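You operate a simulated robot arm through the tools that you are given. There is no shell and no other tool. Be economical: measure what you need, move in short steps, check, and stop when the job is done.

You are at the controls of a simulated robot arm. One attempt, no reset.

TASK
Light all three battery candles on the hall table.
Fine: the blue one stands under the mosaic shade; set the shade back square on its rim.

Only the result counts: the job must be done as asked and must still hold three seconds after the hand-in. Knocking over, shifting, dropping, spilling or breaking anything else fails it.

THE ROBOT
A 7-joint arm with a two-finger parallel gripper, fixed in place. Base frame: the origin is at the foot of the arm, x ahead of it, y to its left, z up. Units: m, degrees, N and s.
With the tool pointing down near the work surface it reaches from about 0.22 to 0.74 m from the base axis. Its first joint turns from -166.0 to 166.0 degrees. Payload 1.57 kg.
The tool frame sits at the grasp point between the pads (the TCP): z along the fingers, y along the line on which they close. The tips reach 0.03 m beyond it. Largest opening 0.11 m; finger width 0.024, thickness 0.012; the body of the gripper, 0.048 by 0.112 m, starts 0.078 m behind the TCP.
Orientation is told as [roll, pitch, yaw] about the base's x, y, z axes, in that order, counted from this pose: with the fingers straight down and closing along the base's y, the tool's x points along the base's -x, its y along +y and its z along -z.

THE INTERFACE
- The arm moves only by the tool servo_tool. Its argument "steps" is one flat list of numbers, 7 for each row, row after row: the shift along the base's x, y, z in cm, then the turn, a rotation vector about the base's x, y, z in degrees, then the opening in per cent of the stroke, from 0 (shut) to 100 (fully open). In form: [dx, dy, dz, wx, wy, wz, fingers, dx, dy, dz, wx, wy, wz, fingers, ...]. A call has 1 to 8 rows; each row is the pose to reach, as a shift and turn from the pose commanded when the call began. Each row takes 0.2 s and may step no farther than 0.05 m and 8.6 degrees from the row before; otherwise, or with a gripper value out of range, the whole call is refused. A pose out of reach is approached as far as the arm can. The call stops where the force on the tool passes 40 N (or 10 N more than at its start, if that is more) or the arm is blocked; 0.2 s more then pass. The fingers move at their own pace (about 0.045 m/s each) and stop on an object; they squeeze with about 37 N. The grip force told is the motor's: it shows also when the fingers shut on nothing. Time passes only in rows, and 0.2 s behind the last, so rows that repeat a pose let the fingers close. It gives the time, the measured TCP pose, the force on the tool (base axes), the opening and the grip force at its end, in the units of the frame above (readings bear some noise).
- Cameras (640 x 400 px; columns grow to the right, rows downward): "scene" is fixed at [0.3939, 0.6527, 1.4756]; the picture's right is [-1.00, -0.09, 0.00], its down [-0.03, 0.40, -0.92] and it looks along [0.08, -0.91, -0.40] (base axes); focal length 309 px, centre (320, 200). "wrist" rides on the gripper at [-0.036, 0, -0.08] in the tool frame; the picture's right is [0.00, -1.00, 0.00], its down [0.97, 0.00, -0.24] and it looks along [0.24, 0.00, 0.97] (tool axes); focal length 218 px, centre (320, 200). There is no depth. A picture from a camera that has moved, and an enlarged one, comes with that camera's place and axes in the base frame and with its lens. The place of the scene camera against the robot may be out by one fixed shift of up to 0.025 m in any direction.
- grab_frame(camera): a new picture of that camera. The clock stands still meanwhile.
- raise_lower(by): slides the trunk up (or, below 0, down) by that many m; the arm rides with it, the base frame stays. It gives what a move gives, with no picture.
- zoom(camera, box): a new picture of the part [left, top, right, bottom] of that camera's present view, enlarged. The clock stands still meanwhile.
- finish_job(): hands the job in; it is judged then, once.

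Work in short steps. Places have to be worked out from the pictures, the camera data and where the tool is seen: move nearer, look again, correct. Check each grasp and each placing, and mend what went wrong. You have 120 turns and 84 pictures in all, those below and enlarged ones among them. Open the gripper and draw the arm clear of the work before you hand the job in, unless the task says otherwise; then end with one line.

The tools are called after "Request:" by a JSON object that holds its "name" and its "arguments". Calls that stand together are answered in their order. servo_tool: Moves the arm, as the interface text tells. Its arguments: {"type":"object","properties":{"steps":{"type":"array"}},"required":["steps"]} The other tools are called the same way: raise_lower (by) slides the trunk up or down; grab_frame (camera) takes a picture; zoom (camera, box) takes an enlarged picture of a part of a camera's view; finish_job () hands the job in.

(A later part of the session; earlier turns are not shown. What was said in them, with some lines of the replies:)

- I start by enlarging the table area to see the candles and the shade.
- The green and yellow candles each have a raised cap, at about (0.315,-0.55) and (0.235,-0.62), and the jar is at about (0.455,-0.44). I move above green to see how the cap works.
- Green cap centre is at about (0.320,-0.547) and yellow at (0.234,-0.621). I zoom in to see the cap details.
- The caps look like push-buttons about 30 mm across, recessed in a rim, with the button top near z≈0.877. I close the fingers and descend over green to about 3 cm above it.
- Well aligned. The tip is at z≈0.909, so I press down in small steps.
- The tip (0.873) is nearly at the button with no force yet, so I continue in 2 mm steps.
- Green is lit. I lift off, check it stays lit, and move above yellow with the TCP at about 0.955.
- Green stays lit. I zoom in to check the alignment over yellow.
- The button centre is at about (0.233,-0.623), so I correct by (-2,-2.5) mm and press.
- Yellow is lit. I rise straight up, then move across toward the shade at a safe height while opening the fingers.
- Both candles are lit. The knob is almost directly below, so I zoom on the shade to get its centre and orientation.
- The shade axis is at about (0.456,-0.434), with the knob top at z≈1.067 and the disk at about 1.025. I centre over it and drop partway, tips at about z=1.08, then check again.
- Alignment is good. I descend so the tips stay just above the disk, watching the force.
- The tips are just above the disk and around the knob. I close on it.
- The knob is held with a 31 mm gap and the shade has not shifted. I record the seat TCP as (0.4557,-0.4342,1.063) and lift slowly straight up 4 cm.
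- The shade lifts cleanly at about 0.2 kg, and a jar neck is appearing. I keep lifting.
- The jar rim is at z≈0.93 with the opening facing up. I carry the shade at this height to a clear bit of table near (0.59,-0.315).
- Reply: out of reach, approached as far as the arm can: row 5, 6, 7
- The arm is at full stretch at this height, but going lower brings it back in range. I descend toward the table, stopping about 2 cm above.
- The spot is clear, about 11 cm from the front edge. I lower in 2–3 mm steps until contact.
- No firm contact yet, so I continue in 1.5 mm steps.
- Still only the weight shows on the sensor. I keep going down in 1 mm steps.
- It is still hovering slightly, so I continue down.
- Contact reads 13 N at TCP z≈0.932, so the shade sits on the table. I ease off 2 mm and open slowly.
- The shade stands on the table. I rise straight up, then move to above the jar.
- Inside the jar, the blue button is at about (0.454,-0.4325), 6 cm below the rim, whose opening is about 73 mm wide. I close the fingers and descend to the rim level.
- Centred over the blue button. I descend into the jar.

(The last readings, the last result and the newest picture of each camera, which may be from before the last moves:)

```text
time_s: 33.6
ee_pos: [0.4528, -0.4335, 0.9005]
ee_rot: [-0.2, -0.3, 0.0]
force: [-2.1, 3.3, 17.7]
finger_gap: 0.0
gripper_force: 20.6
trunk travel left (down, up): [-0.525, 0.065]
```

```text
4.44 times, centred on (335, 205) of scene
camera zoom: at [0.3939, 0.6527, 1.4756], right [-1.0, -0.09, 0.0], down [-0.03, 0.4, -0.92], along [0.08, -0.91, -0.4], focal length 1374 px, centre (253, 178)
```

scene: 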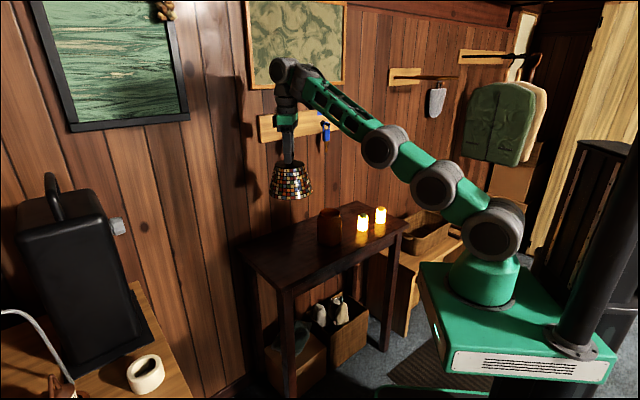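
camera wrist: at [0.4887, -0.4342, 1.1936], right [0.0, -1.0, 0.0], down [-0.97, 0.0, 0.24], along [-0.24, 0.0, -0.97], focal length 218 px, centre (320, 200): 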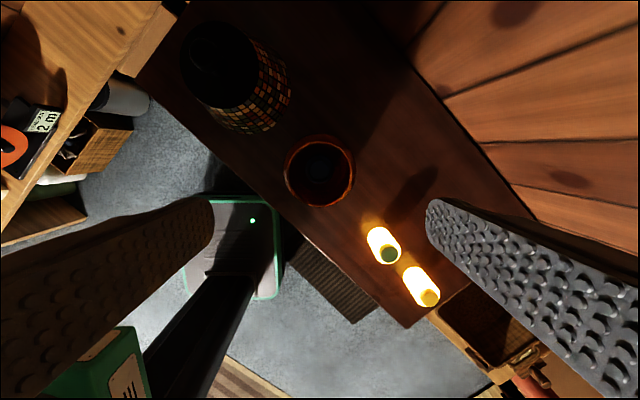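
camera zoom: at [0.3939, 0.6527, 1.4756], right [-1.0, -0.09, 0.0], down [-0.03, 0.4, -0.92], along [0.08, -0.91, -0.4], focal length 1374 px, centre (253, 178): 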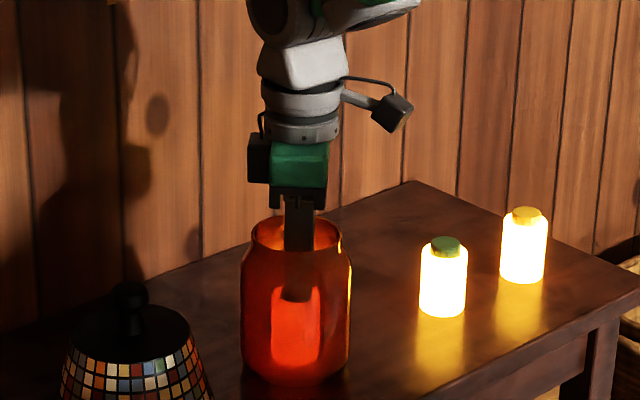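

The blue candle is lit. I withdraw straight up and check that it stays lit.

Request:
{"name": "servo_tool", "arguments": {"steps": [0, 0, 1, 0, 0, 0, 0, 0, 0, 4, 0, 0, 0, 0, 0, 0, 8, 0, 0, 0, 0, 0, 0, 12, 0, 0, 0, 0, 0, 0, 16, 0, 0, 0, 0, 0, 0, 20, 0, 0, 0, 0, 0, 0, 22, 0, 0, 0, 0]}}

Request:
{"name": "zoom", "arguments": {"camera": "scene", "box": [255, 160, 405, 280]}}

Request:
{"name": "zoom", "arguments": {"camera": "wrist", "box": [170, 10, 380, 220]}}

```text
time_s: 35.2
ee_pos: [0.4531, -0.4318, 1.1178]
ee_rot: [0.0, 0.0, 0.1]
force: [0.0, 0.4, -0.1]
finger_gap: 0.0
gripper_force: 21.7
trunk travel left (down, up): [-0.525, 0.065]
```

```text
3.33 times, centred on (330, 220) of scene
camera zoom: at [0.3939, 0.6527, 1.4756], right [-1.0, -0.09, 0.0], down [-0.03, 0.4, -0.92], along [0.08, -0.91, -0.4], focal length 1031 px, centre (287, 133)
```

zoom: 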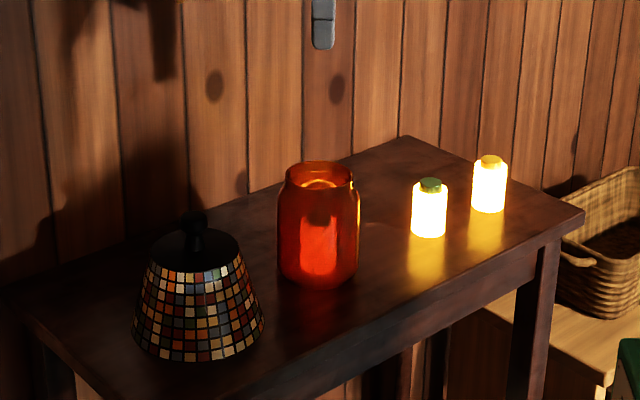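

```text
1.90 times, centred on (275, 115) of wrist
camera zoom: at [0.4886, -0.4318, 1.1994], right [0.0, -1.0, 0.0], down [-0.97, 0.0, 0.24], along [-0.24, 0.0, -0.97], focal length 416 px, centre (406, 362)
```

zoom: 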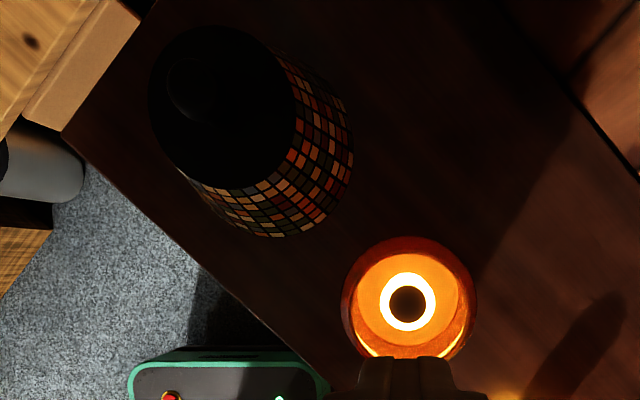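

All three are lit and stay lit. I go back over the shade at (0.5835,-0.311) with the fingers opened to 60 %.

Request:
{"name": "servo_tool", "arguments": {"steps": [2.5, 2.3, 0, 0, 0, 0, 10, 5, 4.6, 0, 0, 0, 0, 30, 7.5, 6.9, -1, 0, 0, 0, 50, 10, 9.2, -2, 0, 0, 0, 60, 13, 12.1, -3, 0, 0, 0, 60, 13, 12.1, -6, 0, 0, 0, 60, 13, 12.1, -9, 0, 0, 0, 60, 13, 12.1, -12, 0, 0, 0, 60]}}

Request:
{"name": "zoom", "arguments": {"camera": "wrist", "box": [220, 120, 420, 280]}}

Request:
{"name": "zoom", "arguments": {"camera": "scene", "box": [260, 190, 340, 260]}}

```text
time_s: 37.0
ee_pos: [0.584, -0.3105, 0.9985]
ee_rot: [0.0, 0.0, 0.1]
force: [-0.6, -0.3, -0.8]
finger_gap: 0.066
gripper_force: 0.0
trunk travel left (down, up): [-0.525, 0.065]
```

```text
2.50 times, centred on (320, 200) of wrist
camera zoom: at [0.6192, -0.3116, 1.0793], right [0.0, -1.0, 0.0], down [-0.97, 0.0, 0.24], along [-0.24, 0.0, -0.97], focal length 546 px, centre (320, 200)
```

zoom: 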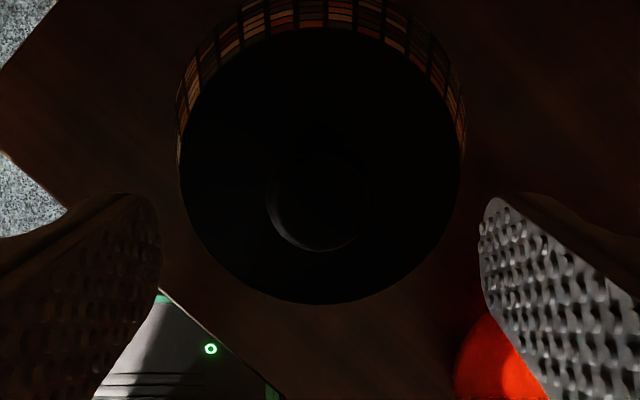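

```text
5.71 times, centred on (300, 225) of scene
camera zoom: at [0.3939, 0.6527, 1.4756], right [-1.0, -0.09, 0.0], down [-0.03, 0.4, -0.92], along [0.08, -0.91, -0.4], focal length 1767 px, centre (434, 57)
```

zoom: 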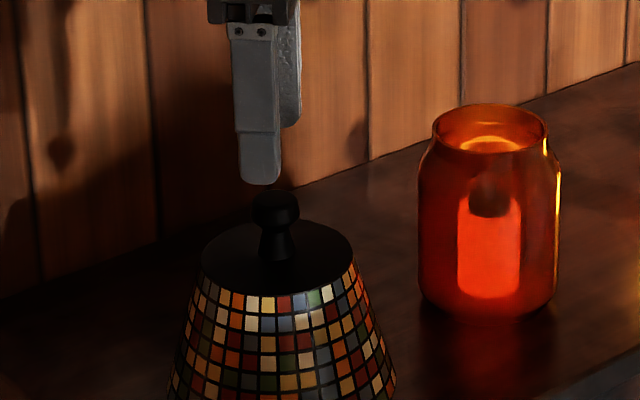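

The knob is directly below, with the fingers straddling it. I descend to the same grasp height (z≈0.932) and close.

Request:
{"name": "servo_tool", "arguments": {"steps": [0, 0, -2, 0, 0, 0, 60, 0, 0, -4, 0, 0, 0, 60, 0, 0, -6, 0, 0, 0, 60, 0, 0, -6.6, 0, 0, 0, 60, 0, 0, -6.6, 0, 0, 0, 30, 0, 0, -6.6, 0, 0, 0, 0, 0, 0, -6.6, 0, 0, 0, 0, 0, 0, -6.6, 0, 0, 0, 0]}}

Request:
{"name": "zoom", "arguments": {"camera": "scene", "box": [260, 190, 340, 260]}}

```text
time_s: 38.8
ee_pos: [0.5843, -0.3119, 0.9333]
ee_rot: [0.1, 0.1, 0.1]
force: [-0.3, 0.5, -1.0]
finger_gap: 0.0308
gripper_force: 30.4
trunk travel left (down, up): [-0.525, 0.065]
```

```text
5.71 times, centred on (300, 225) of scene
camera zoom: at [0.3939, 0.6527, 1.4756], right [-1.0, -0.09, 0.0], down [-0.03, 0.4, -0.92], along [0.08, -0.91, -0.4], focal length 1767 px, centre (434, 57)
```

zoom: 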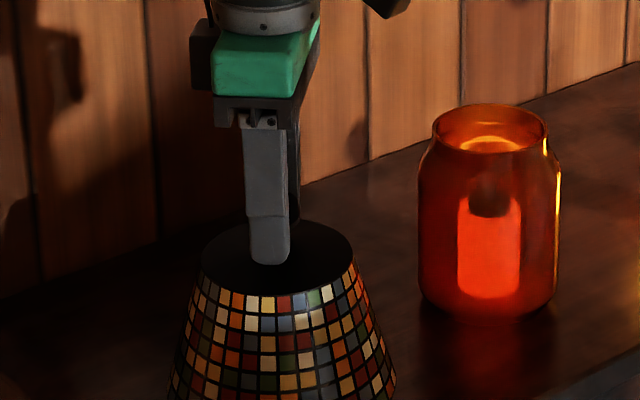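

Knob gripped. I hold for a moment, then lift slowly straight up to about 1.13.

Request:
{"name": "servo_tool", "arguments": {"steps": [0, 0, 0, 0, 0, 0, 0, 0, 0, 0.5, 0, 0, 0, 0, 0, 0, 2, 0, 0, 0, 0, 0, 0, 5, 0, 0, 0, 0, 0, 0, 9, 0, 0, 0, 0, 0, 0, 13, 0, 0, 0, 0, 0, 0, 17, 0, 0, 0, 0, 0, 0, 20, 0, 0, 0, 0]}}

Request:
{"name": "servo_tool", "arguments": {"steps": [-2.5, -2.4, 0, 0, 0, 0, 0, -5, -4.8, 0, 0, 0, 0, 0, -7.5, -7.2, 0, 0, 0, 0, 0, -10, -9.6, 0, 0, 0, 0, 0, -12, -11.4, 0, 0, 0, 0, 0, -12.85, -12.25, 0, 0, 0, 0, 0, -12.85, -12.25, 0, 0, 0, 0, 0, -12.85, -12.25, 0, 0, 0, 0, 0]}}

Request:
{"name": "zoom", "arguments": {"camera": "scene", "box": [280, 130, 380, 250]}}

Request:
{"name": "zoom", "arguments": {"camera": "wrist", "box": [220, 80, 420, 300]}}

```text
time_s: 40.6
ee_pos: [0.5826, -0.3105, 1.1337]
ee_rot: [0.0, 0.1, 0.0]
force: [-0.2, -0.5, -1.7]
finger_gap: 0.0306
gripper_force: 36.8
trunk travel left (down, up): [-0.525, 0.065]
```

```text
time_s: 42.4
ee_pos: [0.4545, -0.4335, 1.1328]
ee_rot: [0.0, 0.1, 0.1]
force: [0.1, 0.2, -1.8]
finger_gap: 0.0307
gripper_force: 36.5
trunk travel left (down, up): [-0.525, 0.065]
```

```text
3.33 times, centred on (330, 190) of scene
camera zoom: at [0.3939, 0.6527, 1.4756], right [-1.0, -0.09, 0.0], down [-0.03, 0.4, -0.92], along [0.08, -0.91, -0.4], focal length 1031 px, centre (287, 233)
```

zoom: 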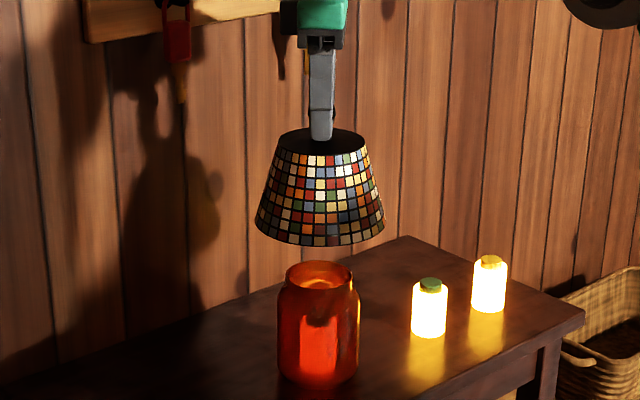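

```text
1.82 times, centred on (320, 190) of wrist
camera zoom: at [0.4905, -0.4337, 1.2144], right [0.0, -1.0, 0.0], down [-0.97, 0.0, 0.24], along [-0.24, 0.0, -0.97], focal length 397 px, centre (320, 218)
```

zoom: 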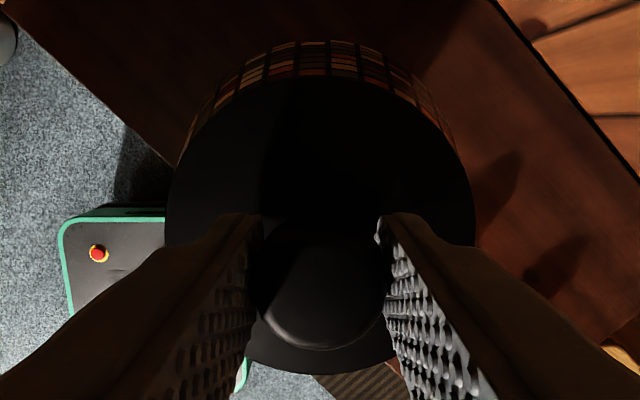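

The shade hangs level over the jar with the same in-hand pose as before. I lower to just above the seat, which was TCP z≈1.063, and check.

Request:
{"name": "servo_tool", "arguments": {"steps": [0.05, -0.05, -1.5, 0, 0, 0, 0, 0.05, -0.05, -3, 0, 0, 0, 0, 0.05, -0.05, -4.5, 0, 0, 0, 0, 0.05, -0.05, -5.5, 0, 0, 0, 0, 0.05, -0.05, -6, 0, 0, 0, 0, 0.05, -0.05, -6, 0, 0, 0, 0]}}

Request:
{"name": "zoom", "arguments": {"camera": "scene", "box": [295, 150, 365, 250]}}

```text
time_s: 43.8
ee_pos: [0.4558, -0.4353, 1.0725]
ee_rot: [0.0, 0.0, 0.0]
force: [0.4, -1.4, -1.7]
finger_gap: 0.0306
gripper_force: 37.0
trunk travel left (down, up): [-0.525, 0.065]
```

```text
4.00 times, centred on (330, 200) of scene
camera zoom: at [0.3939, 0.6527, 1.4756], right [-1.0, -0.09, 0.0], down [-0.03, 0.4, -0.92], along [0.08, -0.91, -0.4], focal length 1237 px, centre (280, 200)
```

zoom: 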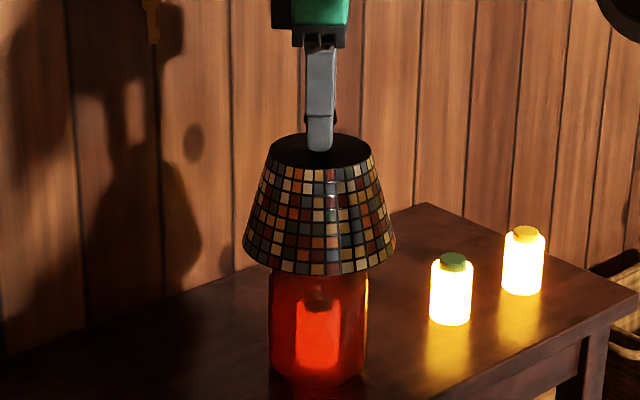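

Its column extents match the original picture and it sits about 1 cm high. I lower in 1–2 mm steps to contact.

Request:
{"name": "servo_tool", "arguments": {"steps": [0, 0, -0.2, 0, 0, 0, 0, 0, 0, -0.4, 0, 0, 0, 0, 0, 0, -0.6, 0, 0, 0, 0, 0, 0, -0.75, 0, 0, 0, 0]}}

```text
time_s: 44.8
ee_pos: [0.4556, -0.4351, 1.0647]
ee_rot: [0.1, 0.0, 0.0]
force: [-0.3, 0.3, -1.9]
finger_gap: 0.0306
gripper_force: 36.9
trunk travel left (down, up): [-0.525, 0.065]
```

Request:
{"name": "servo_tool", "arguments": {"steps": [0, 0, -0.1, 0, 0, 0, 0, 0, 0, -0.2, 0, 0, 0, 0, 0, 0, -0.2, 0, 0, 0, 0]}}

Request:
{"name": "zoom", "arguments": {"camera": "scene", "box": [295, 150, 365, 250]}}

```text
time_s: 45.6
ee_pos: [0.4555, -0.4336, 1.0627]
ee_rot: [0.1, 0.0, 0.0]
force: [-0.2, 0.4, -0.9]
finger_gap: 0.0303
gripper_force: 37.1
trunk travel left (down, up): [-0.525, 0.065]
```

```text
4.00 times, centred on (330, 200) of scene
camera zoom: at [0.3939, 0.6527, 1.4756], right [-1.0, -0.09, 0.0], down [-0.03, 0.4, -0.92], along [0.08, -0.91, -0.4], focal length 1237 px, centre (280, 200)
```

zoom: 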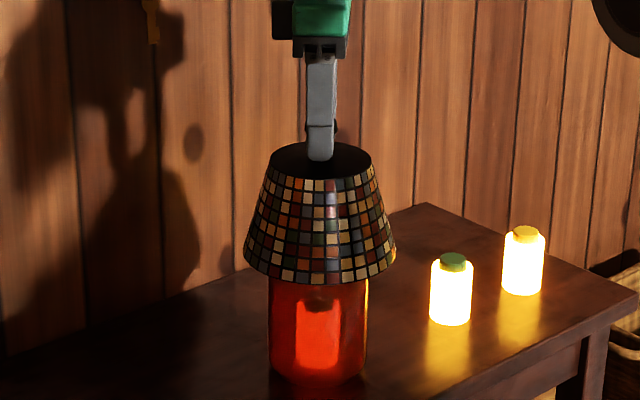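

It almost matches the original picture. One more mm at a time to confirm contact.

Request:
{"name": "servo_tool", "arguments": {"steps": [0, 0, -0.1, 0, 0, 0, 0, 0, 0, -0.1, 0, 0, 0, 0]}}

```text
time_s: 46.2
ee_pos: [0.4544, -0.4344, 1.0614]
ee_rot: [-0.1, -0.1, 0.0]
force: [-0.2, -0.3, 5.2]
finger_gap: 0.0304
gripper_force: 37.0
trunk travel left (down, up): [-0.525, 0.065]
```

Contact at z≈1.0615, matching the original seat height. I open gradually without moving.

Request:
{"name": "servo_tool", "arguments": {"steps": [0, 0, 0.05, 0, 0, 0, 10, 0, 0, 0.05, 0, 0, 0, 30, 0, 0, 0.05, 0, 0, 0, 50, 0, 0, 0.05, 0, 0, 0, 65, 0, 0, 0.05, 0, 0, 0, 65, 0, 0, 0.05, 0, 0, 0, 65]}}

Request:
{"name": "zoom", "arguments": {"camera": "scene", "box": [295, 150, 365, 250]}}

```text
time_s: 47.6
ee_pos: [0.4554, -0.4349, 1.0623]
ee_rot: [0.0, 0.0, 0.1]
force: [0.1, 0.1, 0.5]
finger_gap: 0.0714
gripper_force: 0.0
trunk travel left (down, up): [-0.525, 0.065]
```

```text
4.00 times, centred on (330, 200) of scene
camera zoom: at [0.3939, 0.6527, 1.4756], right [-1.0, -0.09, 0.0], down [-0.03, 0.4, -0.92], along [0.08, -0.91, -0.4], focal length 1237 px, centre (280, 200)
```

zoom: 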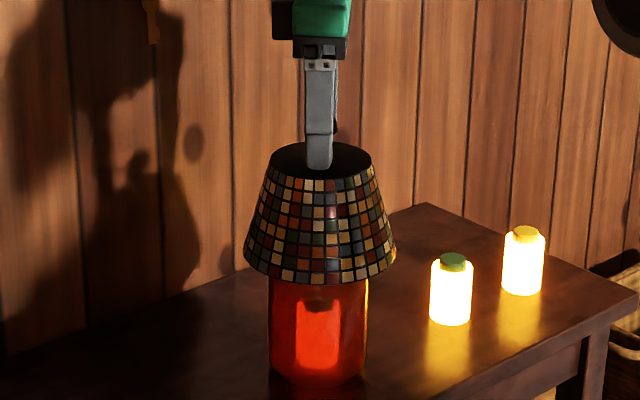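

The shade stays level. I withdraw straight up and view it from above and from the side.

Request:
{"name": "servo_tool", "arguments": {"steps": [0, 0, 1.5, 0, 0, 0, 65, 0, 0, 4, 0, 0, 0, 65, 0, 0, 7, 0, 0, 0, 65, 0, 0, 10, 0, 0, 0, 80, 0, 0, 13.2, 0, 0, 0, 80, 0, 0, 13.2, 0, 0, 0, 80]}}

Request:
{"name": "zoom", "arguments": {"camera": "wrist", "box": [260, 95, 380, 215]}}

Request:
{"name": "zoom", "arguments": {"camera": "scene", "box": [290, 165, 410, 265]}}

```text
time_s: 49.0
ee_pos: [0.4555, -0.4338, 1.1954]
ee_rot: [-0.1, 0.0, 0.0]
force: [-0.1, 0.1, 0.3]
finger_gap: 0.0879
gripper_force: 0.0
trunk travel left (down, up): [-0.525, 0.065]
```

```text
3.33 times, centred on (320, 155) of wrist
camera zoom: at [0.4909, -0.4346, 1.276], right [0.0, -1.0, 0.0], down [-0.97, 0.0, 0.24], along [-0.24, 0.0, -0.97], focal length 728 px, centre (320, 350)
```

zoom: 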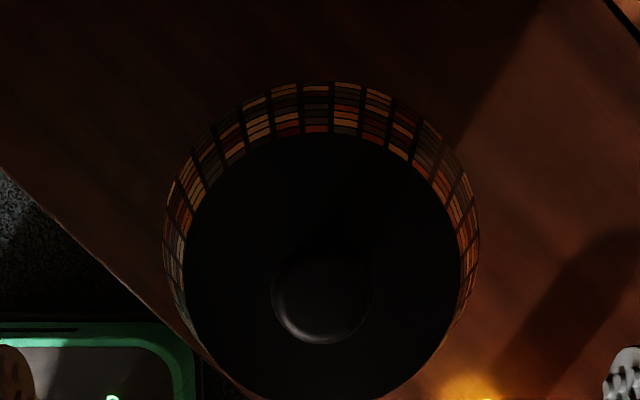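

```text
4.00 times, centred on (350, 215) of scene
camera zoom: at [0.3939, 0.6527, 1.4756], right [-1.0, -0.09, 0.0], down [-0.03, 0.4, -0.92], along [0.08, -0.91, -0.4], focal length 1237 px, centre (200, 140)
```

zoom: 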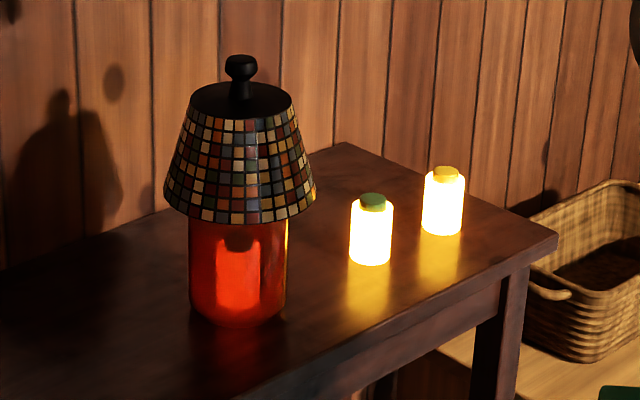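

The shade sits exactly where it did at the start, level, and all three candles are lit. I draw the arm back clear and take a last look.

Request:
{"name": "servo_tool", "arguments": {"steps": [-3, 1, 0, 0, 0, 0, 80, -7, 2, 0, 0, 0, 0, 80, -11, 3, 0, 0, 0, 0, 80, -15, 4, 0, 0, 0, 0, 80, -19, 5, 0, 0, 0, 0, 80, -23, 6, 0, 0, 0, 0, 80, -23, 6, 0, 0, 0, 0, 80]}}

Request:
{"name": "grab_frame", "arguments": {"camera": "scene"}}

```text
time_s: 50.6
ee_pos: [0.2257, -0.3746, 1.1935]
ee_rot: [-0.1, 0.0, 0.0]
force: [-0.2, 0.1, 0.3]
finger_gap: 0.088
gripper_force: 0.1
trunk travel left (down, up): [-0.525, 0.065]
```

```text
30 pictures are left
```

scene: 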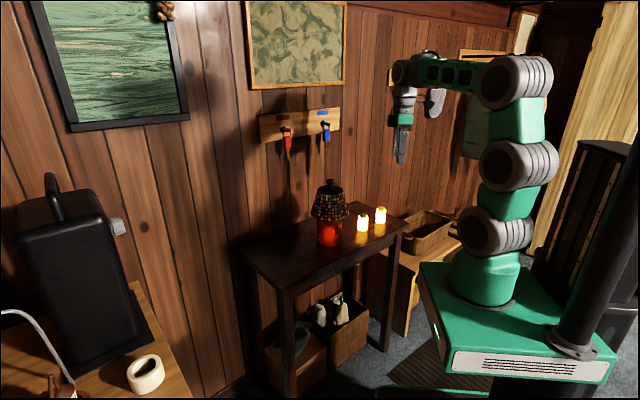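

Everything is in place and the arm is clear, so I hand in.

Request:
{"name": "finish_job", "arguments": {}}

```text
The job is handed in.
```

All three candles are lit, and the mosaic shade is back level on the jar rim over the blue one, in the same place as at the start.
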